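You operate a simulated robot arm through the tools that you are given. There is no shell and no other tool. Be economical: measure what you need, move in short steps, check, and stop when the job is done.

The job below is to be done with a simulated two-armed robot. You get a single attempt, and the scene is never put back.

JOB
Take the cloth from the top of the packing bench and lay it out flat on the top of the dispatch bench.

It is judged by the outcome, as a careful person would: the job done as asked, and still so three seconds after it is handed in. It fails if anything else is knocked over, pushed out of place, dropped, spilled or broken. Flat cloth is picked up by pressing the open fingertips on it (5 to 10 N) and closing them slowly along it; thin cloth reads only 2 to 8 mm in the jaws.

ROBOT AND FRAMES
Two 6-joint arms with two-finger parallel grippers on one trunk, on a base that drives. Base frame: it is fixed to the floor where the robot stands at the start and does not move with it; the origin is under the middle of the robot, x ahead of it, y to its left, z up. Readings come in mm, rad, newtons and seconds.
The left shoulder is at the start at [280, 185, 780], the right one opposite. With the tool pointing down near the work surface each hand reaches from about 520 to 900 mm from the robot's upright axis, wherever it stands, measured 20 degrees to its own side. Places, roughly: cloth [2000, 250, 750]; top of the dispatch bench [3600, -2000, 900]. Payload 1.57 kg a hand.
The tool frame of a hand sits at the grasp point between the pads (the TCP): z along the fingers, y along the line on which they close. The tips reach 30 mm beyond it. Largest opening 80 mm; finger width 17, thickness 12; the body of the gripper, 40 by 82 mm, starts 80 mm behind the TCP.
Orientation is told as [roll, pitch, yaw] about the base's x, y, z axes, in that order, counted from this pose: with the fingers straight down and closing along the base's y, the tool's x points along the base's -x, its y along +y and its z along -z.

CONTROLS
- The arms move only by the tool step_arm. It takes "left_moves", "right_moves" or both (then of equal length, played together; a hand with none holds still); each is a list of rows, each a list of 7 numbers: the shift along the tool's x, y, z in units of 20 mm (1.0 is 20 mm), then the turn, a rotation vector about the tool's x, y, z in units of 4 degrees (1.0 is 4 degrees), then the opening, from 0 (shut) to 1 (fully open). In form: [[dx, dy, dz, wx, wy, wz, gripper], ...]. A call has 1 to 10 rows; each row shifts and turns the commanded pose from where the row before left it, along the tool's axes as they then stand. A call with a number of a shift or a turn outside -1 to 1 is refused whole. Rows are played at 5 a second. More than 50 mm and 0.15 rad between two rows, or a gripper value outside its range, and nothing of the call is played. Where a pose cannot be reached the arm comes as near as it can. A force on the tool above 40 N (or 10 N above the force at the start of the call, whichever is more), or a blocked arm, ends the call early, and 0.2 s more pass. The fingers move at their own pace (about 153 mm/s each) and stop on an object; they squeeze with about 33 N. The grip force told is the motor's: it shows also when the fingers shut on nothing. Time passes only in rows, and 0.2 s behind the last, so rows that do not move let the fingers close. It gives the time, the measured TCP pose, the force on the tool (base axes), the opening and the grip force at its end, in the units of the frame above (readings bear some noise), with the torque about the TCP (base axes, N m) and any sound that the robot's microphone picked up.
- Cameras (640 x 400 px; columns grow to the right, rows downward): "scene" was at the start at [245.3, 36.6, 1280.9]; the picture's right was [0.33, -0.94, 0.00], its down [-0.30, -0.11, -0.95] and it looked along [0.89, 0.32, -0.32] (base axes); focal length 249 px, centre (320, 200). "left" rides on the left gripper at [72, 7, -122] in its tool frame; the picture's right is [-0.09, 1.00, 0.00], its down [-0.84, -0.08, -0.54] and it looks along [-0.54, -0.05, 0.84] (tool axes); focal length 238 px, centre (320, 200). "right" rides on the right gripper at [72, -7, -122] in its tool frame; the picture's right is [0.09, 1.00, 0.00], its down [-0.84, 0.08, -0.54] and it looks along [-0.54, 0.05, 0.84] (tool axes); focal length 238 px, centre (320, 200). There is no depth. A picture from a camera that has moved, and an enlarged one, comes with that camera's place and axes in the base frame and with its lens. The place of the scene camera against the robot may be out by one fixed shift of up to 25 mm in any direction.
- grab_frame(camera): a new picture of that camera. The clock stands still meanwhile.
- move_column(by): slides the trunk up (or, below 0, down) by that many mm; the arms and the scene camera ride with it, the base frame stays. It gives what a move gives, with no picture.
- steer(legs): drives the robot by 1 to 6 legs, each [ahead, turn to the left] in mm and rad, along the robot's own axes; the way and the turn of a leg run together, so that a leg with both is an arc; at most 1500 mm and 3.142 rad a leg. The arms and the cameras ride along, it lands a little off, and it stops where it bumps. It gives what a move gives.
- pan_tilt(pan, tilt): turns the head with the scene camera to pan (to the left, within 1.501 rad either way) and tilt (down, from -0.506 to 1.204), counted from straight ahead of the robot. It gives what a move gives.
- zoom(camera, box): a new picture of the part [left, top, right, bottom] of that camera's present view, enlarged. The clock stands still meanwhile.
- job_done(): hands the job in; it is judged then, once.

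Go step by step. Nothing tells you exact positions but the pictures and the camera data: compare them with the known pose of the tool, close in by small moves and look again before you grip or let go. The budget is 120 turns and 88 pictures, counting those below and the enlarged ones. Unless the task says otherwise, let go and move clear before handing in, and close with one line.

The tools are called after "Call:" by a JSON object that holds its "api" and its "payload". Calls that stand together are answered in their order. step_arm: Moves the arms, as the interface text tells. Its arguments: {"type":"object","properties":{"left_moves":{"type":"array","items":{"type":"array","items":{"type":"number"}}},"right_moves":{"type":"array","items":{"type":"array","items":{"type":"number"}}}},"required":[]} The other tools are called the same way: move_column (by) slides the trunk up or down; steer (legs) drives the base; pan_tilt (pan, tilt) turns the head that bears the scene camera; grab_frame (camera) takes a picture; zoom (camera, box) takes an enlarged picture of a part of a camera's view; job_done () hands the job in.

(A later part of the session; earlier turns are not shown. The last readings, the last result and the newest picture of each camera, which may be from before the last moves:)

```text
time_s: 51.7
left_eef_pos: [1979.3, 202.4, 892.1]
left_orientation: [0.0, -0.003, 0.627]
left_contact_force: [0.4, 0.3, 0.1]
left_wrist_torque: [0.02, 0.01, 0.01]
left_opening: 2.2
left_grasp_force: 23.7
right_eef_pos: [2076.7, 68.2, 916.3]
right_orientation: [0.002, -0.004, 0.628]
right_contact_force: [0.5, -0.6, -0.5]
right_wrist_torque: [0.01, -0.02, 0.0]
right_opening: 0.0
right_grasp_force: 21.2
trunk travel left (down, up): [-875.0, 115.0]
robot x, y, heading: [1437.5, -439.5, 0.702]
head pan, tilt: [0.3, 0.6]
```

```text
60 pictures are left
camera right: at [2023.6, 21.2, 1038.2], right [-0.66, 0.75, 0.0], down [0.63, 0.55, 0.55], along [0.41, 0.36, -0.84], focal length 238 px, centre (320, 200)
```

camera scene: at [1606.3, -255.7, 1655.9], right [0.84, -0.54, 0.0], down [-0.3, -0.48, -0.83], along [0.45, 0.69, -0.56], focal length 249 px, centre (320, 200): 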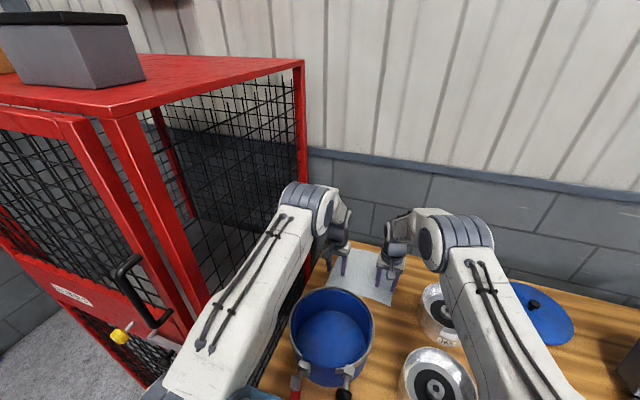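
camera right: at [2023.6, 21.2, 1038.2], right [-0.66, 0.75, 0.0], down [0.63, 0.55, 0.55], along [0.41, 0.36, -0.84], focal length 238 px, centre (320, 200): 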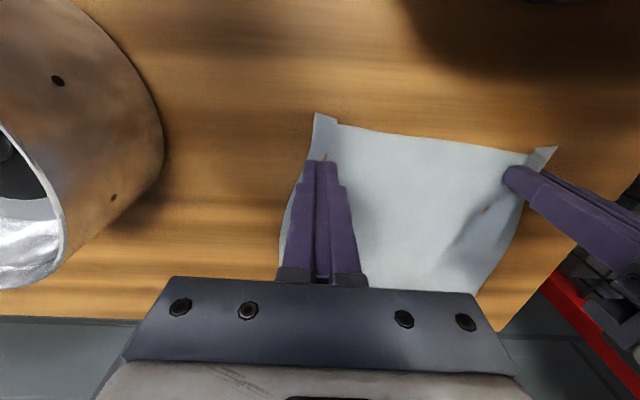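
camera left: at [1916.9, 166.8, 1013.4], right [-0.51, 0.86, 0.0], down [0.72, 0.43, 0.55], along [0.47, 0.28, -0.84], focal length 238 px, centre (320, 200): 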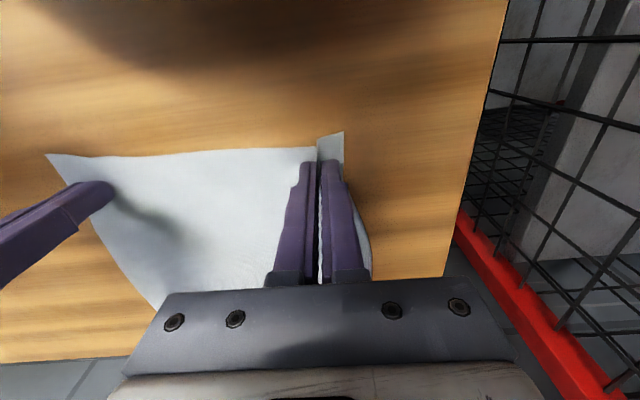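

Call:
{"api": "zoom", "payload": {"camera": "right", "box": [240, 90, 400, 190]}}

```text
4.00 times, centred on (320, 140) of right
camera zoom: at [2023.6, 21.2, 1038.2], right [-0.66, 0.75, 0.0], down [0.63, 0.55, 0.55], along [0.41, 0.36, -0.84], focal length 953 px, centre (320, 440)
```

zoom: 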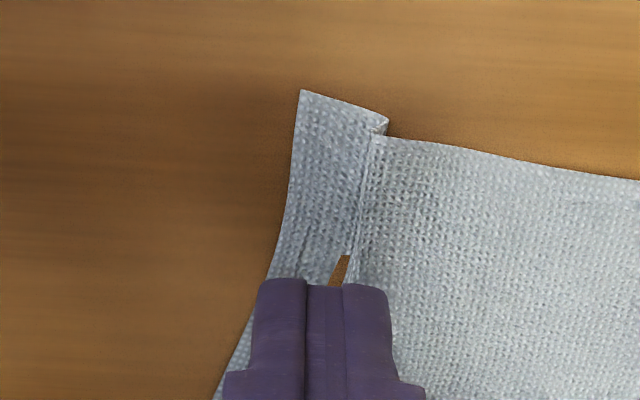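

A standing pleat has formed right under the fingers. I straddle it with a narrower opening, press and close again.

Call:
{"api": "step_arm", "payload": {"right_moves": [[0.2, 0.2, 0, 0, 0, 0, 0.4], [0, 0, 0.7, 0, 0, 0, 0.4], [0, 0, 0.5, 0, 0, 0, 0.4], [0, 0, 0.08, 0, 0, 0, 0.4], [0, 0, 0, 0, 0, 0, 0.4]]}}

```text
time_s: 52.9
left_eef_pos: [1981.3, 202.6, 891.2]
left_orientation: [-0.001, -0.003, 0.629]
left_contact_force: [0.5, -0.4, -0.6]
left_wrist_torque: [0.0, 0.01, -0.01]
left_opening: 2.3
left_grasp_force: 23.5
right_eef_pos: [2071.0, 69.8, 893.0]
right_orientation: [0.002, -0.007, 0.629]
right_contact_force: [0.7, 0.4, 0.1]
right_wrist_torque: [0.0, 0.0, 0.01]
right_opening: 32.1
right_grasp_force: 0.1
trunk travel left (down, up): [-875.0, 115.0]
robot x, y, heading: [1437.5, -438.5, 0.701]
head pan, tilt: [0.3, 0.6]
```

Call:
{"api": "step_arm", "payload": {"right_moves": [[0, 0, 0.08, 0, 0, 0, 0.4], [0, 0, 0, 0, 0, 0, 0.4]]}}

```text
time_s: 53.5
left_eef_pos: [1981.1, 202.6, 892.3]
left_orientation: [-0.001, -0.004, 0.629]
left_contact_force: [0.4, 0.1, 0.2]
left_wrist_torque: [0.02, 0.01, -0.01]
left_opening: 2.1
left_grasp_force: 23.8
right_eef_pos: [2070.5, 70.9, 892.0]
right_orientation: [0.002, -0.006, 0.629]
right_contact_force: [-0.3, 0.0, -0.4]
right_wrist_torque: [0.01, -0.01, -0.02]
right_opening: 32.2
right_grasp_force: 0.0
trunk travel left (down, up): [-875.0, 115.0]
robot x, y, heading: [1438.0, -440.6, 0.703]
head pan, tilt: [0.3, 0.6]
```

Call:
{"api": "step_arm", "payload": {"right_moves": [[0, 0, 0.05, 0, 0, 0, 0.4], [0, 0, 0.03, 0, 0, 0, 0.4], [0, 0, 0, 0, 0, 0, 0.4]]}}

```text
time_s: 54.3
left_eef_pos: [1980.3, 201.0, 892.4]
left_orientation: [0.0, -0.004, 0.63]
left_contact_force: [-0.1, -0.4, 0.8]
left_wrist_torque: [0.02, 0.01, -0.05]
left_opening: 1.8
left_grasp_force: 23.3
right_eef_pos: [2071.7, 70.7, 891.2]
right_orientation: [0.002, -0.008, 0.627]
right_contact_force: [-1.1, -1.0, 6.8]
right_wrist_torque: [0.05, 0.14, 0.0]
right_opening: 32.1
right_grasp_force: 0.0
trunk travel left (down, up): [-875.0, 115.0]
robot x, y, heading: [1439.3, -438.0, 0.701]
head pan, tilt: [0.3, 0.6]
```

Call:
{"api": "step_arm", "payload": {"right_moves": [[0, 0, 0.01, 0, 0, 0, 0.36], [0, 0, 0, 0, 0, 0, 0.32], [0, 0, 0, 0, 0, 0, 0.28], [0, 0, 0, 0, 0, 0, 0.24], [0, 0, 0, 0, 0, 0, 0.2], [0, 0, 0, 0, 0, 0, 0.16], [0, 0, 0, 0, 0, 0, 0.12], [0, 0, 0, 0, 0, 0, 0.08], [0, 0, 0, 0, 0, 0, 0.04], [0, 0, 0, 0, 0, 0, 0]]}}

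Call:
{"api": "zoom", "payload": {"camera": "right", "box": [240, 90, 400, 190]}}

```text
time_s: 56.5
left_eef_pos: [1982.1, 201.7, 892.8]
left_orientation: [-0.001, -0.003, 0.628]
left_contact_force: [7.1, -10.1, 0.1]
left_wrist_torque: [-0.32, -0.2, 0.0]
left_opening: 2.0
left_grasp_force: 23.9
right_eef_pos: [2070.8, 71.8, 891.2]
right_orientation: [0.003, -0.008, 0.628]
right_contact_force: [-7.5, 11.4, 7.9]
right_wrist_torque: [0.31, 0.28, -0.02]
right_opening: 2.0
right_grasp_force: 23.7
trunk travel left (down, up): [-875.0, 115.0]
robot x, y, heading: [1439.4, -440.4, 0.699]
head pan, tilt: [0.3, 0.6]
```

```text
4.00 times, centred on (320, 140) of right
camera zoom: at [2017.4, 23.4, 1011.9], right [-0.66, 0.75, 0.0], down [0.63, 0.55, 0.55], along [0.41, 0.36, -0.84], focal length 953 px, centre (320, 440)
```

zoom: 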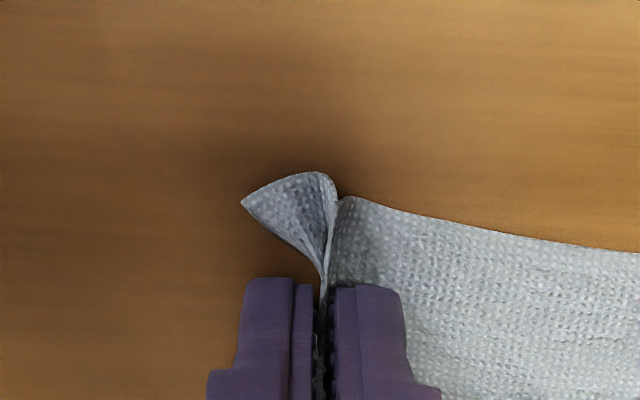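

Both hands hold the cloth now (2 mm each), with the edge taut between them. I ease the tension a little and lift straight up.

Call:
{"api": "step_arm", "payload": {"left_moves": [[0, -0.05, -0.5, 0, 0, 0, 0], [0, 0, -1, 0, 0, 0, 0], [0, 0, -1, 0, 0, 0, 0], [0, 0, -1, 0, 0, 0, 0], [0, 0, -1, 0, 0, 0, 0], [0, 0, -1, 0, 0, 0, 0], [0, 0, -1, 0, 0, 0, 0], [0, 0, -1, 0, 0, 0, 0], [0, 0, -1, 0, 0, 0, 0], [0, 0, -1, 0, 0, 0, 0]], "right_moves": [[0, 0.1, -0.5, 0, 0, 0, 0], [0, 0, -1, 0, 0, 0, 0], [0, 0, -1, 0, 0, 0, 0], [0, 0, -1, 0, 0, 0, 0], [0, 0, -1, 0, 0, 0, 0], [0, 0, -1, 0, 0, 0, 0], [0, 0, -1, 0, 0, 0, 0], [0, 0, -1, 0, 0, 0, 0], [0, 0, -1, 0, 0, 0, 0], [0, 0, -1, 0, 0, 0, 0]]}}

Call:
{"api": "grab_frame", "payload": {"camera": "scene"}}

```text
time_s: 58.7
left_eef_pos: [1982.8, 202.4, 1084.9]
left_orientation: [0.0, -0.004, 0.628]
left_contact_force: [4.6, -7.5, -0.3]
left_wrist_torque: [-0.21, -0.13, 0.0]
left_opening: 2.0
left_grasp_force: 23.6
right_eef_pos: [2069.4, 71.0, 1078.6]
right_orientation: [0.003, -0.006, 0.628]
right_contact_force: [-5.5, 6.7, 0.2]
right_wrist_torque: [0.17, 0.15, -0.03]
right_opening: 2.2
right_grasp_force: 24.0
trunk travel left (down, up): [-875.0, 115.0]
robot x, y, heading: [1441.4, -439.5, 0.699]
head pan, tilt: [0.3, 0.6]
```

```text
57 pictures are left
camera scene: at [1606.2, -255.7, 1655.8], right [0.84, -0.54, 0.0], down [-0.3, -0.48, -0.83], along [0.44, 0.69, -0.56], focal length 249 px, centre (320, 200)
```

scene: 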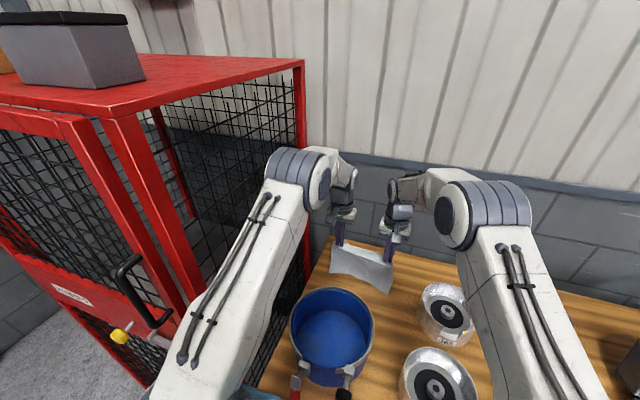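

The cloth comes up cleanly between both hands. Lifting further to clear the tub.

Call:
{"api": "step_arm", "payload": {"left_moves": [[0, 0, -1, 0, 0, 0, 0], [0, 0, -1, 0, 0, 0, 0], [0, 0, -1, 0, 0, 0, 0], [0, 0, -1, 0, 0, 0, 0], [0, 0, -1, 0, 0, 0, 0], [0, 0, -1, 0, 0, 0, 0], [0, 0, -1, 0, 0, 0, 0], [0, 0, -1, 0, 0, 0, 0], [0, 0, -1, 0, 0, 0, 0], [0, 0, -0.8, 0, 0, 0, 0]], "right_moves": [[0, 0.1, -1, 0, 0, 0, 0], [0, 0, -1, 0, 0, 0, 0], [0, 0, -1, 0, 0, 0, 0], [0, 0, -1, 0, 0, 0, 0], [0, 0, -1, 0, 0, 0, 0], [0, 0, -1, 0, 0, 0, 0], [0, 0, -1, 0, 0, 0, 0], [0, 0, -1, 0, 0, 0, 0], [0, 0, -1, 0, 0, 0, 0], [0, 0, -1, 0, 0, 0, 0]]}}

Call:
{"api": "move_column", "payload": {"by": 100}}

Call:
{"api": "pan_tilt", "payload": {"pan": 0.0, "tilt": 0.7}}

Call:
{"api": "grab_frame", "payload": {"camera": "scene"}}

```text
time_s: 60.9
left_eef_pos: [1980.9, 201.1, 1278.7]
left_orientation: [-0.001, -0.002, 0.63]
left_contact_force: [2.8, -4.6, 0.0]
left_wrist_torque: [-0.13, -0.12, 0.01]
left_opening: 1.7
left_grasp_force: 23.5
right_eef_pos: [2068.4, 72.0, 1282.1]
right_orientation: [0.001, -0.004, 0.629]
right_contact_force: [-3.2, 4.5, 1.3]
right_wrist_torque: [0.14, 0.04, -0.01]
right_opening: 1.9
right_grasp_force: 24.1
trunk travel left (down, up): [-875.0, 115.0]
robot x, y, heading: [1441.8, -437.4, 0.703]
head pan, tilt: [0.3, 0.6]
```

```text
time_s: 62.3
left_eef_pos: [1980.6, 202.3, 1379.0]
left_orientation: [0.0, -0.003, 0.627]
left_contact_force: [3.9, -4.3, 0.0]
left_wrist_torque: [-0.17, -0.11, 0.01]
left_opening: 2.0
left_grasp_force: 23.3
right_eef_pos: [2068.8, 71.7, 1381.4]
right_orientation: [0.002, -0.004, 0.628]
right_contact_force: [-2.9, 5.0, 0.4]
right_wrist_torque: [0.12, 0.09, 0.05]
right_opening: 2.2
right_grasp_force: 23.6
trunk travel left (down, up): [-975.0, 15.0]
robot x, y, heading: [1439.4, -437.4, 0.703]
head pan, tilt: [0.3, 0.6]
```

```text
time_s: 63.1
left_eef_pos: [1979.8, 200.9, 1377.1]
left_orientation: [0.001, -0.004, 0.627]
left_contact_force: [2.8, -4.9, 0.6]
left_wrist_torque: [-0.15, -0.14, 0.02]
left_opening: 1.9
left_grasp_force: 23.9
right_eef_pos: [2068.6, 72.9, 1381.5]
right_orientation: [0.002, -0.005, 0.628]
right_contact_force: [-3.8, 4.6, -0.8]
right_wrist_torque: [0.17, 0.11, -0.03]
right_opening: 2.2
right_grasp_force: 24.3
trunk travel left (down, up): [-975.0, 15.0]
robot x, y, heading: [1437.0, -438.4, 0.701]
head pan, tilt: [0.0, 0.7]
```

```text
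56 pictures are left
camera scene: at [1623.4, -275.3, 1747.3], right [0.65, -0.76, 0.0], down [-0.49, -0.42, -0.77], along [0.58, 0.49, -0.64], focal length 249 px, centre (320, 200)
```

scene: 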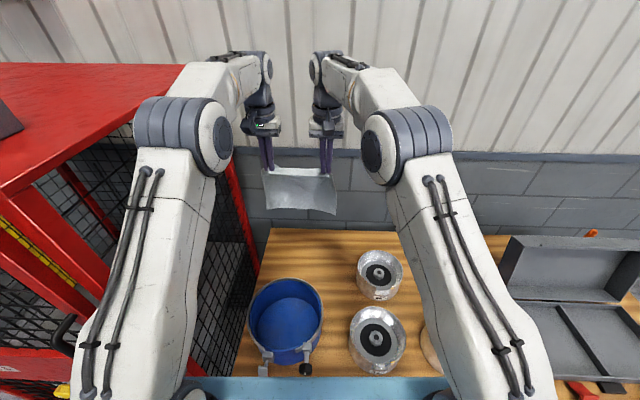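

The cloth hangs from both hands, well above everything. I back straight out, turn to drive along the corridor, and look before going on.

Call:
{"api": "steer", "payload": {"legs": [[-400, 0], [0, -1.571]]}}

Call:
{"api": "pan_tilt", "payload": {"pan": 0.25, "tilt": 0.4}}

Call:
{"api": "grab_frame", "payload": {"camera": "scene"}}

```text
time_s: 67.2
left_eef_pos: [1934.6, -376.6, 1380.1]
left_orientation: [0.001, -0.003, 0.146]
left_contact_force: [0.2, -2.7, 0.1]
left_wrist_torque: [-0.01, -0.01, -0.01]
left_opening: 2.0
left_grasp_force: 23.8
right_eef_pos: [1952.1, -528.8, 1382.2]
right_orientation: [0.005, -0.013, 0.152]
right_contact_force: [-0.9, 1.1, 0.5]
right_wrist_torque: [0.04, 0.0, 0.06]
right_opening: 2.1
right_grasp_force: 24.0
trunk travel left (down, up): [-975.0, 15.0]
robot x, y, heading: [1152.5, -685.7, 0.299]
head pan, tilt: [0.0, 0.7]
stopped in leg 2: the robot was blocked; the commanded pose is now the measured one
```

```text
time_s: 68.0
left_eef_pos: [1932.2, -370.5, 1379.6]
left_orientation: [0.001, -0.004, 0.15]
left_contact_force: [0.4, -1.6, -0.2]
left_wrist_torque: [-0.06, 0.03, -0.03]
left_opening: 1.8
left_grasp_force: 23.8
right_eef_pos: [1951.2, -523.1, 1382.5]
right_orientation: [0.004, -0.011, 0.155]
right_contact_force: [0.2, 2.0, 0.6]
right_wrist_torque: [0.02, 0.04, -0.02]
right_opening: 2.1
right_grasp_force: 23.6
trunk travel left (down, up): [-975.0, 15.0]
robot x, y, heading: [1156.8, -684.4, 0.302]
head pan, tilt: [0.25, 0.4]
```

```text
55 pictures are left
camera scene: at [1386.0, -585.9, 1774.0], right [0.52, -0.85, 0.0], down [-0.33, -0.2, -0.92], along [0.79, 0.48, -0.39], focal length 249 px, centre (320, 200)
```

scene: 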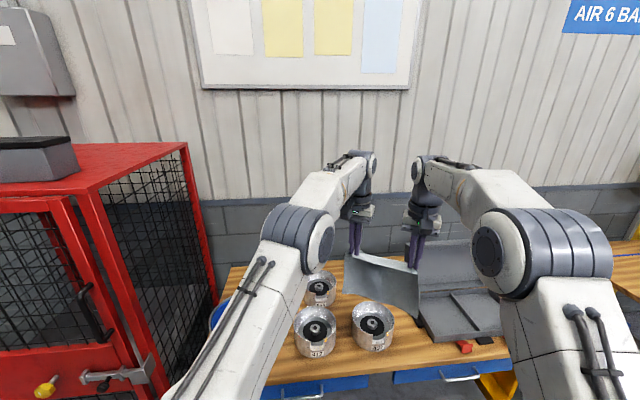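

The turn was blocked by something, not at the hands. I look to the right and rear to find what.

Call:
{"api": "pan_tilt", "payload": {"pan": -1.5, "tilt": 0.8}}

Call:
{"api": "grab_frame", "payload": {"camera": "scene"}}

Call:
{"api": "pan_tilt", "payload": {"pan": 1.5, "tilt": 0.8}}

Call:
{"api": "grab_frame", "payload": {"camera": "scene"}}

```text
time_s: 69.8
left_eef_pos: [1932.7, -370.1, 1380.3]
left_orientation: [0.001, -0.003, 0.151]
left_contact_force: [1.0, -2.2, -0.9]
left_wrist_torque: [-0.07, -0.06, -0.01]
left_opening: 2.0
left_grasp_force: 23.7
right_eef_pos: [1951.8, -524.5, 1381.9]
right_orientation: [0.006, -0.011, 0.153]
right_contact_force: [-0.3, 2.0, 0.7]
right_wrist_torque: [0.06, 0.0, 0.01]
right_opening: 2.1
right_grasp_force: 23.8
trunk travel left (down, up): [-975.0, 15.0]
robot x, y, heading: [1152.0, -690.5, 0.296]
head pan, tilt: [-1.499, 0.799]
```

```text
54 pictures are left
camera scene: at [1336.2, -709.6, 1739.0], right [-0.93, -0.36, 0.0], down [-0.26, 0.67, -0.7], along [0.25, -0.65, -0.72], focal length 249 px, centre (320, 200)
```

scene: 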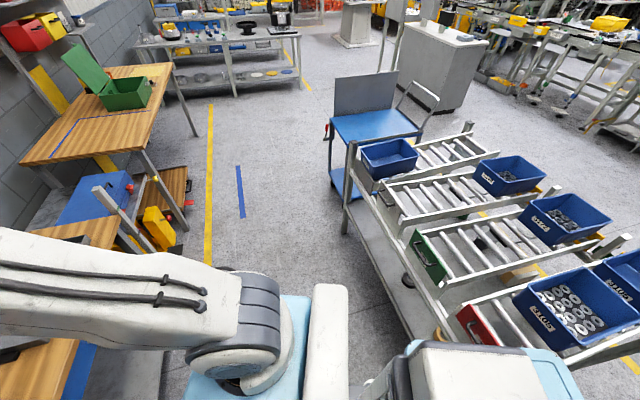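

```text
time_s: 72.4
left_eef_pos: [1931.6, -370.8, 1379.3]
left_orientation: [0.002, -0.004, 0.149]
left_contact_force: [1.0, -2.0, -0.7]
left_wrist_torque: [-0.07, 0.02, 0.01]
left_opening: 2.1
left_grasp_force: 23.2
right_eef_pos: [1950.4, -523.8, 1383.4]
right_orientation: [0.004, -0.011, 0.154]
right_contact_force: [-1.0, 1.8, -0.3]
right_wrist_torque: [0.07, -0.01, 0.02]
right_opening: 2.2
right_grasp_force: 24.3
trunk travel left (down, up): [-975.0, 15.0]
robot x, y, heading: [1157.9, -685.8, 0.294]
head pan, tilt: [1.499, 0.799]
```

```text
53 pictures are left
camera scene: at [1288.8, -555.8, 1739.0], right [0.97, 0.22, 0.0], down [0.16, -0.7, -0.7], along [-0.16, 0.68, -0.72], focal length 249 px, centre (320, 200)
```

scene: 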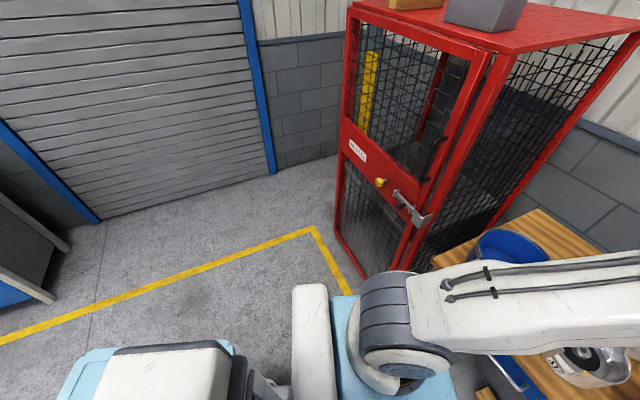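

The robot's rear right corner has met the conveyor; the corridor is only about 1.2 m wide. I turn back, draw the hands in and up, move forward to the corridor's middle and then turn.

Call:
{"api": "steer", "payload": {"legs": [[0, 0.4]]}}

Call:
{"api": "step_arm", "payload": {"left_moves": [[1, 0, -0.5, 0, 0, 0, 0], [1, 0, -0.5, 0, 0, 0, 0], [1, 0, -0.5, 0, 0, 0, 0], [1, 0, -0.5, 0, 0, 0, 0], [1, 0, -0.5, 0, 0, 0, 0], [1, 0, -0.5, 0, 0, 0, 0], [1, 0, -0.5, 0, 0, 0, 0], [1, 0, -0.5, 0, 0, 0, 0], [1, 0, -0.5, 0, 0, 0, 0], [1, 0, -0.5, 0, 0, 0, 0]], "right_moves": [[1, 0, -0.5, 0, 0, 0, 0], [1, 0, -0.5, 0, 0, 0, 0], [1, 0, -0.5, 0, 0, 0, 0], [1, 0, -0.5, 0, 0, 0, 0], [1, 0, -0.5, 0, 0, 0, 0], [1, 0, -0.5, 0, 0, 0, 0], [1, 0, -0.5, 0, 0, 0, 0], [1, 0, -0.5, 0, 0, 0, 0], [1, 0, -0.5, 0, 0, 0, 0], [1, 0, -0.5, 0, 0, 0, 0]]}}

Call:
{"api": "pan_tilt", "payload": {"pan": -1.0, "tilt": 0.6}}

Call:
{"api": "grab_frame", "payload": {"camera": "scene"}}

```text
time_s: 74.0
left_eef_pos: [1748.7, -92.5, 1379.0]
left_orientation: [0.002, -0.004, 0.55]
left_contact_force: [0.5, -1.5, -0.1]
left_wrist_torque: [-0.06, -0.03, -0.04]
left_opening: 2.1
left_grasp_force: 23.3
right_eef_pos: [1824.4, -227.3, 1381.6]
right_orientation: [0.005, -0.009, 0.559]
right_contact_force: [-1.8, 1.9, -0.6]
right_wrist_torque: [0.07, 0.05, 0.01]
right_opening: 2.3
right_grasp_force: 23.4
trunk travel left (down, up): [-975.0, 15.0]
robot x, y, heading: [1160.7, -685.4, 0.702]
head pan, tilt: [1.499, 0.799]
```

```text
time_s: 76.2
left_eef_pos: [1577.2, -200.2, 1478.4]
left_orientation: [0.003, -0.003, 0.552]
left_contact_force: [0.1, -1.5, -0.3]
left_wrist_torque: [-0.03, -0.01, -0.01]
left_opening: 1.8
left_grasp_force: 23.6
right_eef_pos: [1652.0, -333.1, 1477.9]
right_orientation: [0.007, -0.012, 0.555]
right_contact_force: [-1.4, 2.1, 0.3]
right_wrist_torque: [0.02, 0.03, -0.07]
right_opening: 2.4
right_grasp_force: 24.0
trunk travel left (down, up): [-975.0, 15.0]
robot x, y, heading: [1153.2, -690.2, 0.702]
head pan, tilt: [1.499, 0.799]
```

```text
time_s: 78.5
left_eef_pos: [1576.1, -198.4, 1477.7]
left_orientation: [0.001, -0.003, 0.552]
left_contact_force: [0.1, -2.1, -0.2]
left_wrist_torque: [-0.05, 0.01, -0.03]
left_opening: 1.8
left_grasp_force: 23.5
right_eef_pos: [1651.3, -332.3, 1478.6]
right_orientation: [0.002, -0.009, 0.557]
right_contact_force: [-0.4, 1.7, 0.3]
right_wrist_torque: [0.01, 0.06, -0.03]
right_opening: 2.2
right_grasp_force: 23.2
trunk travel left (down, up): [-975.0, 15.0]
robot x, y, heading: [1155.9, -688.9, 0.701]
head pan, tilt: [-1.0, 0.6]
```

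```text
52 pictures are left
camera scene: at [1360.6, -604.1, 1755.9], right [-0.29, -0.96, 0.0], down [-0.54, 0.17, -0.83], along [0.79, -0.24, -0.56], focal length 249 px, centre (320, 200)
```

scene: 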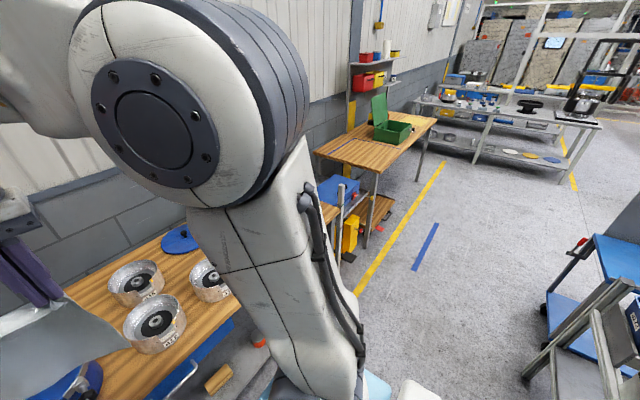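

The corridor ahead is clear, and the dispatch bench's left half is free beside the green box. I move to mid-corridor, turn and drive along.

Call:
{"api": "steer", "payload": {"legs": [[190, 0], [0, -1.571], [1500, 0], [600, 0]]}}

Call:
{"api": "pan_tilt", "payload": {"pan": 0.9, "tilt": 0.6}}

Call:
{"api": "grab_frame", "payload": {"camera": "scene"}}

```text
time_s: 93.9
left_eef_pos: [3176.9, -2559.7, 1478.6]
left_orientation: [0.002, -0.002, -0.981]
left_contact_force: [0.0, -1.4, -1.3]
left_wrist_torque: [-0.03, 0.0, 0.01]
left_opening: 2.0
left_grasp_force: 23.5
right_eef_pos: [3046.5, -2640.3, 1478.2]
right_orientation: [0.006, -0.01, -0.979]
right_contact_force: [0.8, 1.6, 0.5]
right_wrist_torque: [0.01, -0.04, 0.04]
right_opening: 2.1
right_grasp_force: 24.1
trunk travel left (down, up): [-975.0, 15.0]
robot x, y, heading: [2671.1, -2156.2, -0.829]
head pan, tilt: [-1.0, 0.6]
```

```text
time_s: 95.8
left_eef_pos: [3177.8, -2559.9, 1476.7]
left_orientation: [0.0, -0.004, -0.983]
left_contact_force: [-0.3, -0.6, -0.9]
left_wrist_torque: [-0.03, 0.02, 0.03]
left_opening: 1.6
left_grasp_force: 24.0
right_eef_pos: [3046.3, -2639.0, 1480.2]
right_orientation: [0.005, -0.009, -0.979]
right_contact_force: [0.6, -0.1, -0.5]
right_wrist_torque: [0.02, -0.03, 0.05]
right_opening: 2.4
right_grasp_force: 23.3
trunk travel left (down, up): [-975.0, 15.0]
robot x, y, heading: [2674.8, -2159.9, -0.835]
head pan, tilt: [0.901, 0.6]
```

```text
51 pictures are left
camera scene: at [2867.6, -2265.2, 1755.9], right [0.07, -1.0, 0.0], down [-0.56, -0.04, -0.83], along [0.82, 0.06, -0.56], focal length 249 px, centre (320, 200)
```

scene: 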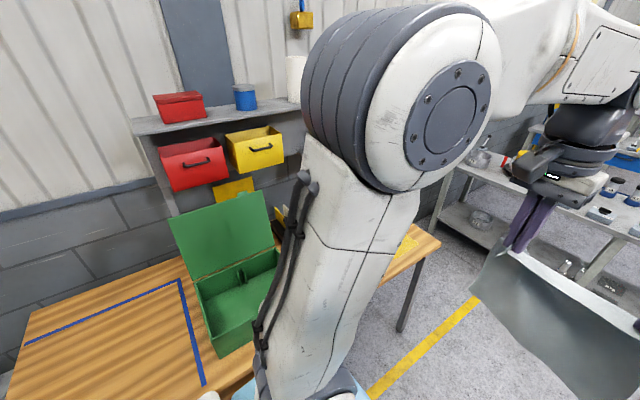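

The robot stands before the dispatch bench; its left part is a free area outlined with blue tape, good for the cloth. I reverse a little and turn to face it.

Call:
{"api": "steer", "payload": {"legs": [[-96, 0], [0, 1.531]]}}

Call:
{"api": "pan_tilt", "payload": {"pan": 0.0, "tilt": 0.75}}

Call:
{"api": "grab_frame", "payload": {"camera": "scene"}}

```text
time_s: 100.7
left_eef_pos: [3012.9, -1585.2, 1478.2]
left_orientation: [0.002, -0.003, 0.583]
left_contact_force: [0.6, 0.0, -0.5]
left_wrist_torque: [-0.08, -0.03, -0.08]
left_opening: 2.3
left_grasp_force: 23.7
right_eef_pos: [3092.8, -1716.6, 1478.8]
right_orientation: [0.005, -0.011, 0.586]
right_contact_force: [-1.3, 1.7, 0.4]
right_wrist_torque: [0.02, 0.0, -0.01]
right_opening: 2.2
right_grasp_force: 23.7
trunk travel left (down, up): [-975.0, 15.0]
robot x, y, heading: [2612.2, -2086.0, 0.735]
head pan, tilt: [0.901, 0.6]
```

```text
time_s: 101.9
left_eef_pos: [3013.0, -1585.4, 1478.0]
left_orientation: [0.001, -0.004, 0.583]
left_contact_force: [0.2, -0.5, 0.6]
left_wrist_torque: [-0.04, -0.04, -0.03]
left_opening: 2.3
left_grasp_force: 23.4
right_eef_pos: [3091.0, -1715.5, 1479.2]
right_orientation: [0.006, -0.01, 0.587]
right_contact_force: [-0.4, 1.8, 0.1]
right_wrist_torque: [0.06, 0.02, -0.06]
right_opening: 2.3
right_grasp_force: 23.4
trunk travel left (down, up): [-975.0, 15.0]
robot x, y, heading: [2608.4, -2084.3, 0.736]
head pan, tilt: [0.0, 0.75]
```

```text
50 pictures are left
camera scene: at [2786.5, -1918.1, 1743.0], right [0.67, -0.74, 0.0], down [-0.51, -0.46, -0.73], along [0.54, 0.49, -0.68], focal length 249 px, centre (320, 200)
```

scene: 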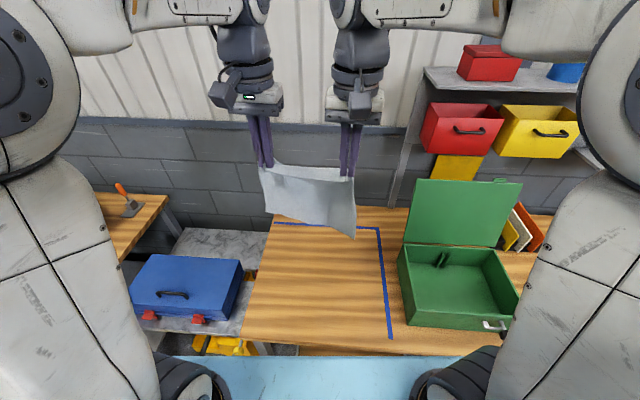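

The tape outlines an empty zone about 450 mm square right ahead, centred near [3170, -1580]; the hands can reach it from here. I lower the trunk and extend the hands to the far part of the zone, squaring the cloth to the bench.

Call:
{"api": "move_column", "payload": {"by": -200}}

Call:
{"api": "step_arm", "payload": {"left_moves": [[-0.95, 0, 0.2, 0, 0, -0.17, 0], [-0.95, 0, 0.2, 0, 0, -0.17, 0], [-0.95, 0, 0.2, 0, 0, -0.17, 0], [-0.95, 0, 0.2, 0, 0, -0.17, 0], [-0.95, 0, 0.2, 0, 0, -0.17, 0], [-0.95, 0, 0.2, 0, 0, -0.17, 0], [-0.95, 0, 0.2, 0, 0, -0.17, 0], [-0.95, 0, 0.2, 0, 0, -0.17, 0], [-0.95, 0, 0.2, 0, 0, -0.17, 0], [-0.95, 0, 0.2, 0, 0, -0.17, 0]], "right_moves": [[-1, 0, 0.2, 0, 0, -0.17, 0], [-1, 0, 0.2, 0, 0, -0.17, 0], [-1, 0, 0.2, 0, 0, -0.17, 0], [-1, 0, 0.2, 0, 0, -0.17, 0], [-1, 0, 0.2, 0, 0, -0.17, 0], [-1, 0, 0.2, 0, 0, -0.17, 0], [-1, 0, 0.2, 0, 0, -0.17, 0], [-1, 0, 0.2, 0, 0, -0.17, 0], [-1, 0, 0.2, 0, 0, -0.17, 0], [-1, 0, 0.2, 0, 0, -0.17, 0]]}}

Call:
{"api": "grab_frame", "payload": {"camera": "scene"}}

Call:
{"api": "grab_frame", "payload": {"camera": "left"}}

```text
time_s: 104.1
left_eef_pos: [3012.8, -1586.1, 1278.6]
left_orientation: [0.002, -0.003, 0.584]
left_contact_force: [0.9, -0.9, 0.2]
left_wrist_torque: [-0.03, -0.04, -0.03]
left_opening: 2.1
left_grasp_force: 23.2
right_eef_pos: [3092.6, -1717.2, 1277.3]
right_orientation: [0.004, -0.012, 0.587]
right_contact_force: [-1.2, 0.6, 0.5]
right_wrist_torque: [0.05, 0.04, -0.02]
right_opening: 2.2
right_grasp_force: 23.9
trunk travel left (down, up): [-775.0, 215.0]
robot x, y, heading: [2606.7, -2086.2, 0.735]
head pan, tilt: [0.0, 0.75]
```

```text
time_s: 106.3
left_eef_pos: [3165.3, -1472.3, 1238.0]
left_orientation: [0.003, -0.004, 0.7]
left_contact_force: [0.2, -0.3, 0.4]
left_wrist_torque: [0.0, -0.03, -0.01]
left_opening: 1.9
left_grasp_force: 23.8
right_eef_pos: [3253.2, -1595.4, 1240.3]
right_orientation: [0.003, -0.011, 0.705]
right_contact_force: [0.1, -0.7, -0.7]
right_wrist_torque: [0.03, -0.02, -0.01]
right_opening: 2.2
right_grasp_force: 23.5
trunk travel left (down, up): [-775.0, 215.0]
robot x, y, heading: [2609.0, -2086.7, 0.735]
head pan, tilt: [0.0, 0.75]
```

```text
49 pictures are left
camera scene: at [2786.5, -1918.2, 1543.0], right [0.67, -0.74, 0.0], down [-0.51, -0.46, -0.73], along [0.54, 0.49, -0.68], focal length 249 px, centre (320, 200)
```

scene: 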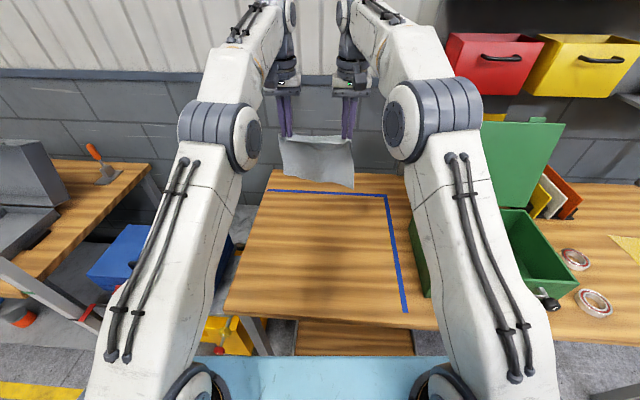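

```text
48 pictures are left
camera left: at [3104.5, -1512.0, 1359.0], right [-0.57, 0.82, 0.0], down [0.69, 0.48, 0.54], along [0.44, 0.31, -0.84], focal length 238 px, centre (320, 200)
```

left: 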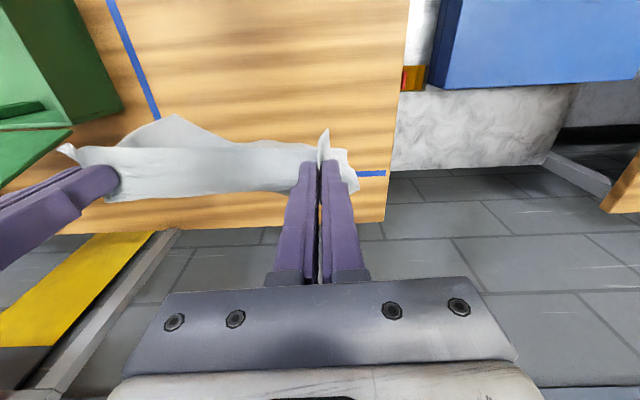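

The cloth hangs over the zone with its lower edge curling slightly away from me, good for laying it down toward me. Lowering until the lower edge is about to touch.

Call:
{"api": "step_arm", "payload": {"left_moves": [[0, 0, 1, 0, 0, 0, 0], [0, 0, 1, 0, 0, 0, 0], [0, 0, 1, 0, 0, 0, 0], [0, 0, 1, 0, 0, 0, 0], [0, 0, 1, 0, 0, 0, 0]], "right_moves": [[0, 0, 1, 0, 0, 0, 0], [0, 0, 1, 0, 0, 0, 0], [0, 0, 1, 0, 0, 0, 0], [0, 0, 1, 0, 0, 0, 0], [0, 0, 1, 0, 0, 0, 0]]}}

Call:
{"api": "zoom", "payload": {"camera": "scene", "box": [220, 100, 440, 238]}}

Call:
{"api": "grab_frame", "payload": {"camera": "left"}}

```text
time_s: 107.5
left_eef_pos: [3165.5, -1471.5, 1137.6]
left_orientation: [0.002, -0.004, 0.7]
left_contact_force: [0.1, -0.1, 0.1]
left_wrist_torque: [0.0, 0.0, -0.04]
left_opening: 2.0
left_grasp_force: 23.4
right_eef_pos: [3254.7, -1594.6, 1139.8]
right_orientation: [0.004, -0.013, 0.705]
right_contact_force: [0.0, 0.7, -0.4]
right_wrist_torque: [0.04, 0.04, -0.03]
right_opening: 2.2
right_grasp_force: 23.4
trunk travel left (down, up): [-775.0, 215.0]
robot x, y, heading: [2608.4, -2085.4, 0.73]
head pan, tilt: [0.0, 0.75]
```

```text
2.90 times, centred on (330, 169) of scene
camera zoom: at [2786.5, -1918.2, 1543.0], right [0.67, -0.74, 0.0], down [-0.51, -0.46, -0.73], along [0.54, 0.49, -0.68], focal length 723 px, centre (291, 290)
```

zoom: 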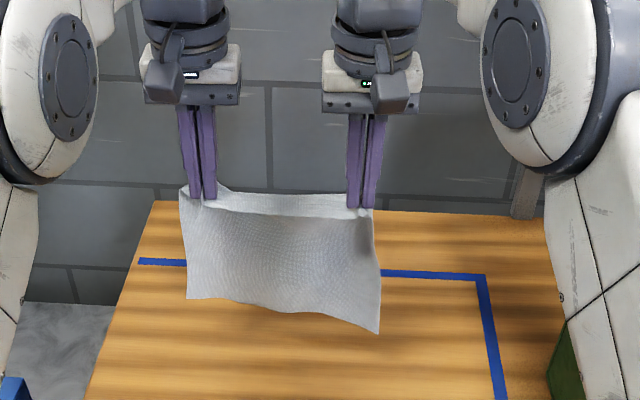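

```text
46 pictures are left
camera left: at [3104.4, -1510.5, 1259.8], right [-0.57, 0.82, 0.0], down [0.69, 0.48, 0.55], along [0.45, 0.31, -0.84], focal length 238 px, centre (320, 200)
```

left: 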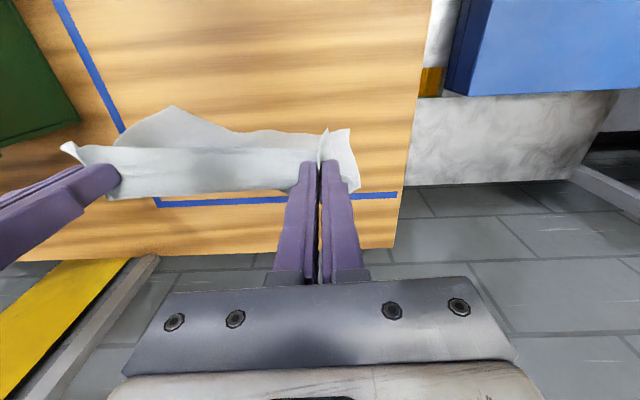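

Call:
{"api": "step_arm", "payload": {"left_moves": [[0, 0, 1, 0, 0, 0, 0], [0, 0, 1, 0, 0, 0, 0], [0, 0, 0.5, 0, 0, 0, 0]], "right_moves": [[0, 0, 1, 0, 0, 0, 0], [0, 0, 1, 0, 0, 0, 0], [0, 0, 0.5, 0, 0, 0, 0]]}}

Call:
{"api": "zoom", "payload": {"camera": "scene", "box": [220, 120, 440, 258]}}

```text
time_s: 108.3
left_eef_pos: [3166.9, -1470.5, 1087.4]
left_orientation: [0.002, -0.002, 0.7]
left_contact_force: [0.5, -0.1, 0.6]
left_wrist_torque: [0.01, -0.03, -0.02]
left_opening: 2.4
left_grasp_force: 23.9
right_eef_pos: [3255.0, -1595.2, 1088.6]
right_orientation: [0.003, -0.01, 0.706]
right_contact_force: [-0.8, 0.6, -0.7]
right_wrist_torque: [-0.01, -0.03, -0.03]
right_opening: 2.4
right_grasp_force: 24.0
trunk travel left (down, up): [-775.0, 215.0]
robot x, y, heading: [2608.6, -2087.8, 0.734]
head pan, tilt: [0.0, 0.75]
```

```text
2.90 times, centred on (330, 189) of scene
camera zoom: at [2786.7, -1918.1, 1543.0], right [0.67, -0.74, 0.0], down [-0.51, -0.46, -0.73], along [0.54, 0.49, -0.68], focal length 723 px, centre (291, 232)
```

zoom: 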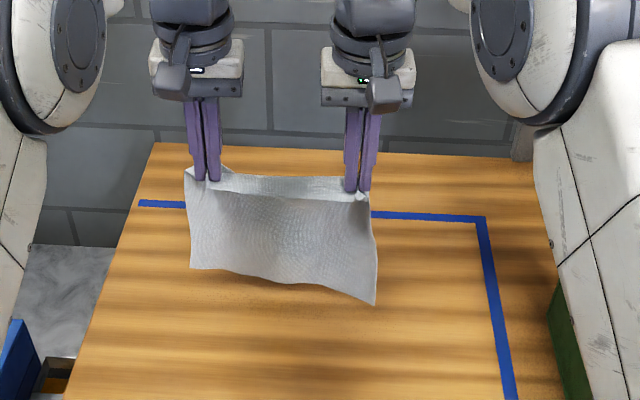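

Call:
{"api": "step_arm", "payload": {"left_moves": [[0.1, 0, 0.7, 0, 0, 0, 0], [0.2, 0, 0.7, 0, 0, 0, 0], [0.4, 0, 0.5, 0, 0, 0, 0]], "right_moves": [[0.1, 0, 0.7, 0, 0, 0, 0], [0.2, 0, 0.7, 0, 0, 0, 0], [0.4, 0, 0.5, 0, 0, 0, 0]]}}

Call:
{"api": "zoom", "payload": {"camera": "scene", "box": [220, 120, 440, 258]}}

Call:
{"api": "grab_frame", "payload": {"camera": "right"}}

```text
time_s: 109.1
left_eef_pos: [3155.5, -1481.8, 1049.2]
left_orientation: [0.001, -0.004, 0.701]
left_contact_force: [0.4, -0.1, -1.0]
left_wrist_torque: [-0.04, -0.01, -0.05]
left_opening: 2.0
left_grasp_force: 23.8
right_eef_pos: [3243.9, -1601.3, 1052.0]
right_orientation: [0.004, -0.013, 0.706]
right_contact_force: [0.0, 0.3, -0.4]
right_wrist_torque: [-0.04, -0.02, -0.02]
right_opening: 2.1
right_grasp_force: 24.0
trunk travel left (down, up): [-775.0, 215.0]
robot x, y, heading: [2606.2, -2086.8, 0.735]
head pan, tilt: [0.0, 0.75]
```

```text
2.90 times, centred on (330, 189) of scene
camera zoom: at [2786.7, -1918.1, 1543.0], right [0.67, -0.74, 0.0], down [-0.51, -0.46, -0.73], along [0.54, 0.49, -0.68], focal length 723 px, centre (291, 232)
```

zoom: 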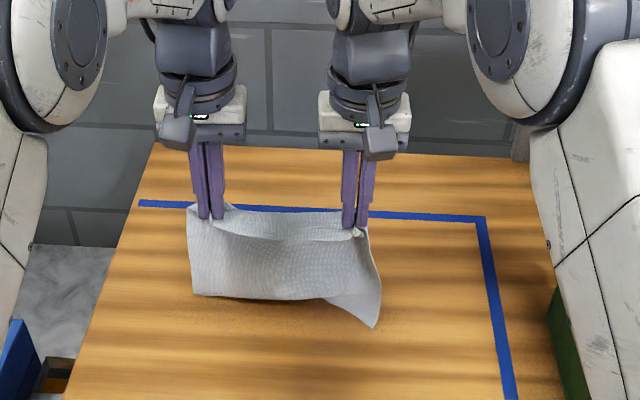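

```text
43 pictures are left
camera right: at [3193.8, -1655.1, 1172.4], right [-0.72, 0.7, 0.0], down [0.58, 0.6, 0.55], along [0.38, 0.4, -0.83], focal length 238 px, centre (320, 200)
```

right: 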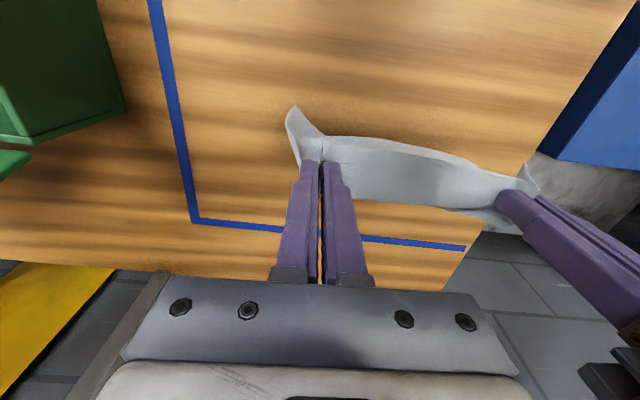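

Call:
{"api": "step_arm", "payload": {"left_moves": [[0.6, 0, 0, 0, 0, 0, 0], [0.8, 0, 0, 0, 0, 0, 0], [0.8, 0, 0.2, 0, 0, 0, 0], [0.8, 0, 0.3, 0, 0, 0, 0]], "right_moves": [[0.6, 0, 0, 0, 0, 0, 0], [0.8, 0, 0, 0, 0, 0, 0], [0.8, 0, 0.2, 0, 0, 0, 0], [0.8, 0, 0.3, 0, 0, 0, 0]]}}

Call:
{"api": "zoom", "payload": {"camera": "scene", "box": [220, 120, 440, 258]}}

Call:
{"api": "grab_frame", "payload": {"camera": "right"}}

```text
time_s: 110.1
left_eef_pos: [3108.2, -1520.8, 1039.5]
left_orientation: [0.0, -0.004, 0.701]
left_contact_force: [0.1, 0.1, 0.3]
left_wrist_torque: [0.0, -0.03, -0.03]
left_opening: 2.2
left_grasp_force: 23.7
right_eef_pos: [3199.6, -1643.1, 1042.6]
right_orientation: [0.004, -0.013, 0.706]
right_contact_force: [-0.2, 0.8, -1.3]
right_wrist_torque: [0.05, -0.01, -0.01]
right_opening: 2.2
right_grasp_force: 24.0
trunk travel left (down, up): [-775.0, 215.0]
robot x, y, heading: [2609.0, -2086.9, 0.735]
head pan, tilt: [0.0, 0.75]
```

```text
2.90 times, centred on (330, 189) of scene
camera zoom: at [2786.7, -1918.1, 1543.0], right [0.67, -0.74, 0.0], down [-0.51, -0.46, -0.73], along [0.54, 0.49, -0.68], focal length 723 px, centre (291, 232)
```

zoom: 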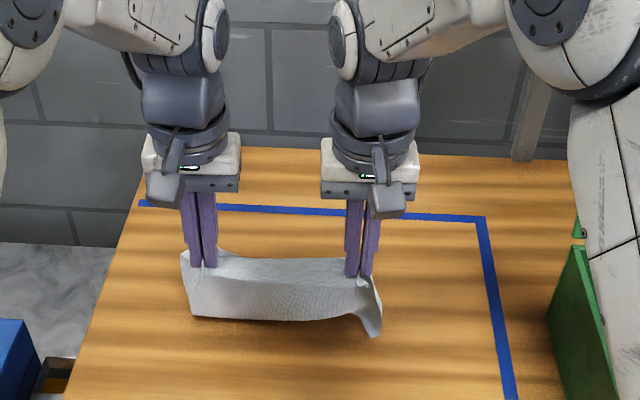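

```text
41 pictures are left
camera right: at [3149.4, -1695.8, 1163.3], right [-0.72, 0.7, 0.0], down [0.58, 0.6, 0.55], along [0.38, 0.4, -0.83], focal length 238 px, centre (320, 200)
```

right: 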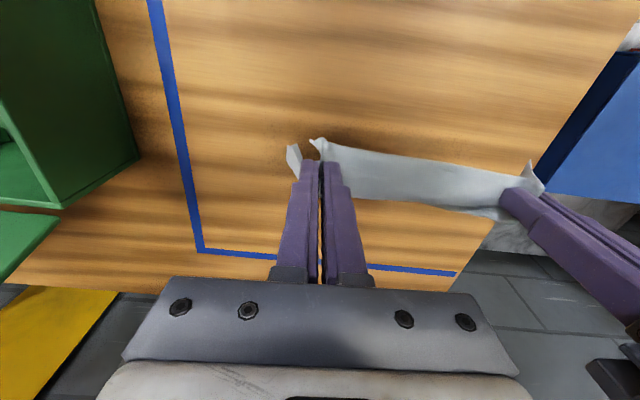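

The lower edge now trails on the far side. I carry on with an arc toward me and down.

Call:
{"api": "step_arm", "payload": {"left_moves": [[0.9, 0, 0.5, 0, 0, 0, 0], [0.9, 0, 0.6, 0, 0, 0, 0], [0.9, 0, 0.8, 0, 0, 0, 0], [0.9, 0, 1, 0, 0, 0, 0], [0.8, 0, 1, 0, 0, 0, 0]], "right_moves": [[0.9, 0, 0.5, 0, 0, 0, 0], [0.9, 0, 0.6, 0, 0, 0, 0], [0.9, 0, 0.8, 0, 0, 0, 0], [0.9, 0, 1, 0, 0, 0, 0], [0.8, 0, 1.0, 0, 0, 0, 0]]}}

Call:
{"api": "grab_frame", "payload": {"camera": "scene"}}

Call:
{"api": "grab_frame", "payload": {"camera": "right"}}

```text
time_s: 111.3
left_eef_pos: [3041.5, -1578.1, 962.6]
left_orientation: [-0.001, -0.003, 0.701]
left_contact_force: [2.7, -2.4, -0.8]
left_wrist_torque: [-0.11, -0.03, -0.04]
left_opening: 1.8
left_grasp_force: 24.2
right_eef_pos: [3133.6, -1701.8, 964.2]
right_orientation: [0.004, -0.013, 0.705]
right_contact_force: [-2.1, 2.9, 0.1]
right_wrist_torque: [0.12, 0.05, 0.0]
right_opening: 2.2
right_grasp_force: 23.2
trunk travel left (down, up): [-775.0, 215.0]
robot x, y, heading: [2610.1, -2083.8, 0.735]
head pan, tilt: [0.0, 0.75]
```

```text
40 pictures are left
camera scene: at [2786.5, -1918.2, 1543.0], right [0.67, -0.74, 0.0], down [-0.51, -0.46, -0.73], along [0.54, 0.49, -0.68], focal length 249 px, centre (320, 200)
```

scene: 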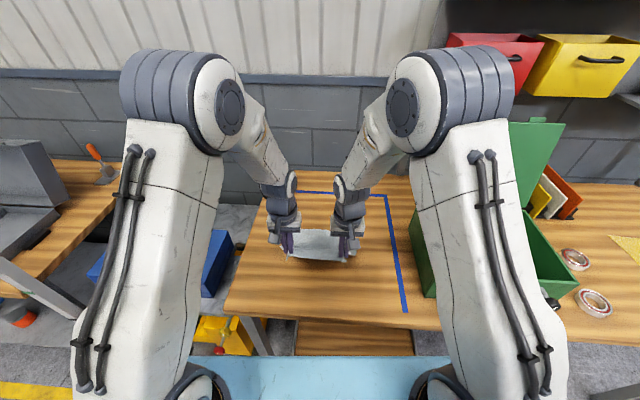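

```text
39 pictures are left
camera right: at [3084.0, -1754.4, 1084.4], right [-0.72, 0.7, 0.0], down [0.58, 0.6, 0.55], along [0.38, 0.4, -0.83], focal length 238 px, centre (320, 200)
```

right: 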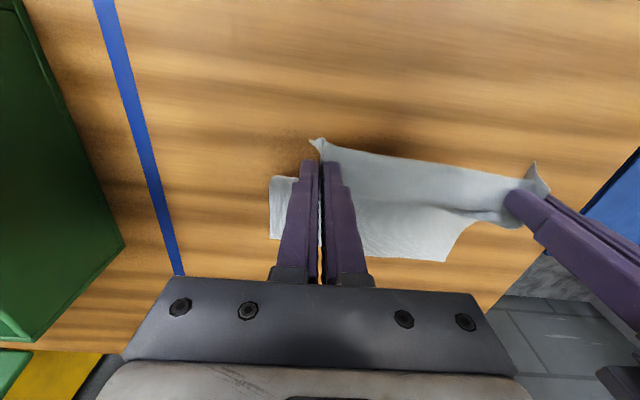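

Call:
{"api": "grab_frame", "payload": {"camera": "left"}}

```text
38 pictures are left
camera left: at [2980.5, -1617.8, 1084.4], right [-0.57, 0.82, 0.0], down [0.69, 0.48, 0.55], along [0.45, 0.31, -0.84], focal length 238 px, centre (320, 200)
```

left: 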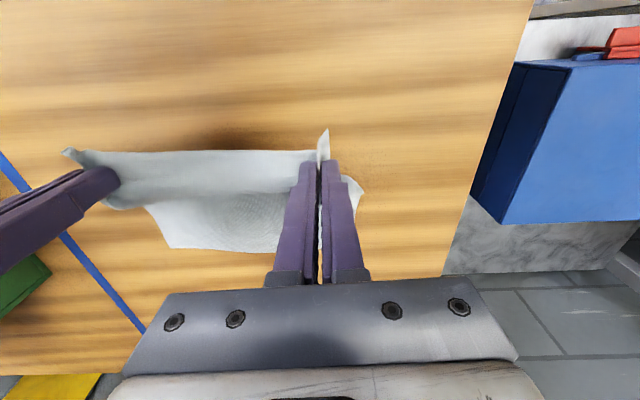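

The far edge lies straight and full width (about 248 mm) on the bench. I continue back about 60 mm and down toward the surface.

Call:
{"api": "step_arm", "payload": {"left_moves": [[0.9, 0, 0.7, 0, 0, 0, 0], [0.9, 0, 0.7, 0, 0, 0, 0], [0.8, 0, 0.7, 0, 0, 0, 0], [0.3, 0, 0.5, 0, 0, 0, 0]], "right_moves": [[0.9, 0, 0.7, 0, 0, 0, 0], [0.9, 0, 0.7, 0, 0, 0, 0], [0.8, 0, 0.7, 0, 0, 0, 0], [0.3, 0, 0.5, 0, 0, 0, 0]]}}

Call:
{"api": "grab_frame", "payload": {"camera": "left"}}

Call:
{"api": "grab_frame", "payload": {"camera": "right"}}

```text
time_s: 112.3
left_eef_pos: [2997.7, -1613.4, 910.0]
left_orientation: [0.001, -0.002, 0.703]
left_contact_force: [0.5, -0.6, -0.1]
left_wrist_torque: [-0.02, 0.0, -0.02]
left_opening: 2.3
left_grasp_force: 23.6
right_eef_pos: [3087.7, -1736.5, 912.1]
right_orientation: [0.003, -0.012, 0.706]
right_contact_force: [0.2, 0.9, 0.8]
right_wrist_torque: [-0.01, 0.03, -0.01]
right_opening: 2.1
right_grasp_force: 23.6
trunk travel left (down, up): [-775.0, 215.0]
robot x, y, heading: [2609.8, -2084.6, 0.729]
head pan, tilt: [0.0, 0.75]
```

```text
37 pictures are left
camera left: at [2937.1, -1653.6, 1031.4], right [-0.57, 0.82, 0.0], down [0.69, 0.48, 0.54], along [0.45, 0.31, -0.84], focal length 238 px, centre (320, 200)
```

left: 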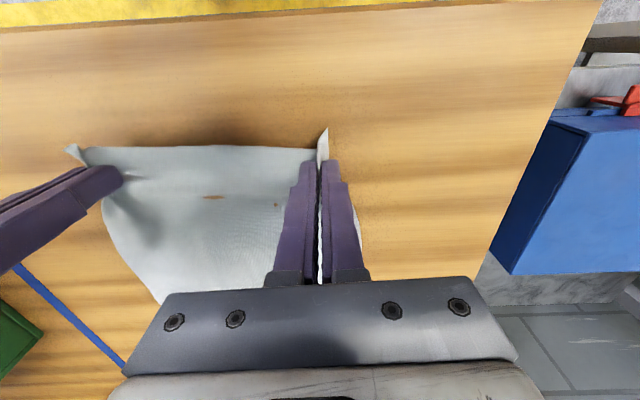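

```text
36 pictures are left
camera right: at [3037.0, -1788.6, 1031.8], right [-0.72, 0.7, 0.0], down [0.58, 0.6, 0.55], along [0.38, 0.4, -0.83], focal length 238 px, centre (320, 200)
```

right: 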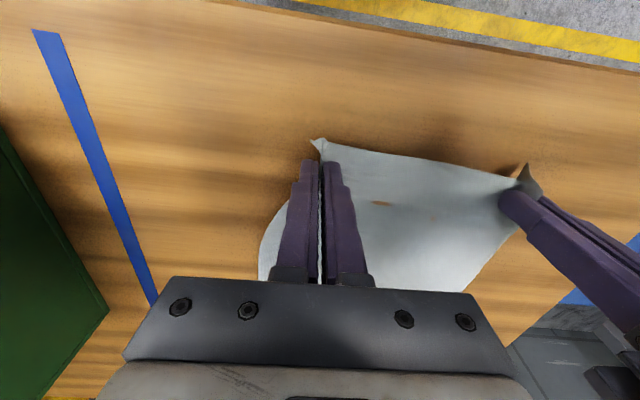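

The cloth is almost all down. Lowering gently the last bit.

Call:
{"api": "step_arm", "payload": {"left_moves": [[0.2, 0, 0.3, 0, 0, 0, 0], [0.1, 0, 0.2, 0, 0, 0, 0], [0, 0, 0.1, 0, 0, 0, 0]], "right_moves": [[0.2, 0, 0.3, 0, 0, 0, 0], [0.1, 0, 0.2, 0, 0, 0, 0], [0, 0, 0.2, 0, 0, 0, 0]]}}

```text
time_s: 113.1
left_eef_pos: [2993.0, -1618.3, 898.0]
left_orientation: [0.002, -0.004, 0.701]
left_contact_force: [0.0, 0.2, -0.3]
left_wrist_torque: [-0.05, 0.02, -0.04]
left_opening: 2.0
left_grasp_force: 24.5
right_eef_pos: [3082.4, -1739.7, 896.1]
right_orientation: [0.003, -0.012, 0.706]
right_contact_force: [-0.7, 0.5, 0.2]
right_wrist_torque: [0.0, -0.02, 0.0]
right_opening: 2.4
right_grasp_force: 24.1
trunk travel left (down, up): [-775.0, 215.0]
robot x, y, heading: [2607.6, -2088.3, 0.735]
head pan, tilt: [0.0, 0.75]
```

Call:
{"api": "step_arm", "payload": {"left_moves": [[0, 0, 0.15, 0, 0, 0, 0], [0, 0, 0.1, 0, 0, 0, 0]], "right_moves": [[0, 0, 0.1, 0, 0, 0, 0], [0, 0, 0.08, 0, 0, 0, 0]]}}

Call:
{"api": "grab_frame", "payload": {"camera": "left"}}

```text
time_s: 113.7
left_eef_pos: [2992.7, -1618.6, 892.8]
left_orientation: [0.002, -0.003, 0.7]
left_contact_force: [0.2, -0.3, -0.2]
left_wrist_torque: [-0.07, -0.01, -0.03]
left_opening: 1.9
left_grasp_force: 23.6
right_eef_pos: [3084.0, -1739.8, 892.6]
right_orientation: [0.004, -0.014, 0.705]
right_contact_force: [0.0, 0.2, -0.1]
right_wrist_torque: [0.01, 0.04, 0.0]
right_opening: 2.3
right_grasp_force: 23.5
trunk travel left (down, up): [-775.0, 215.0]
robot x, y, heading: [2608.3, -2084.2, 0.732]
head pan, tilt: [0.0, 0.75]
```

```text
35 pictures are left
camera left: at [2932.3, -1658.0, 1014.3], right [-0.57, 0.82, 0.0], down [0.69, 0.48, 0.54], along [0.45, 0.31, -0.84], focal length 238 px, centre (320, 200)
```

left: 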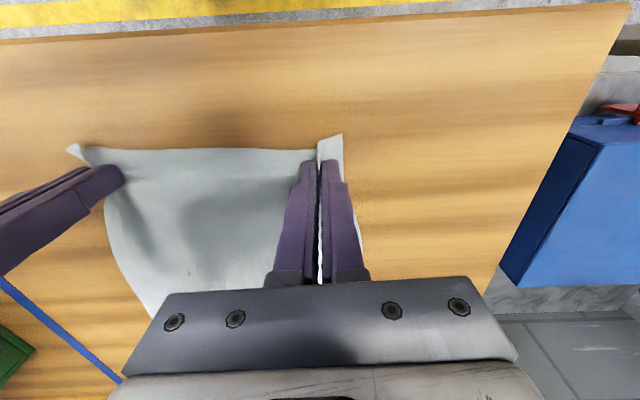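

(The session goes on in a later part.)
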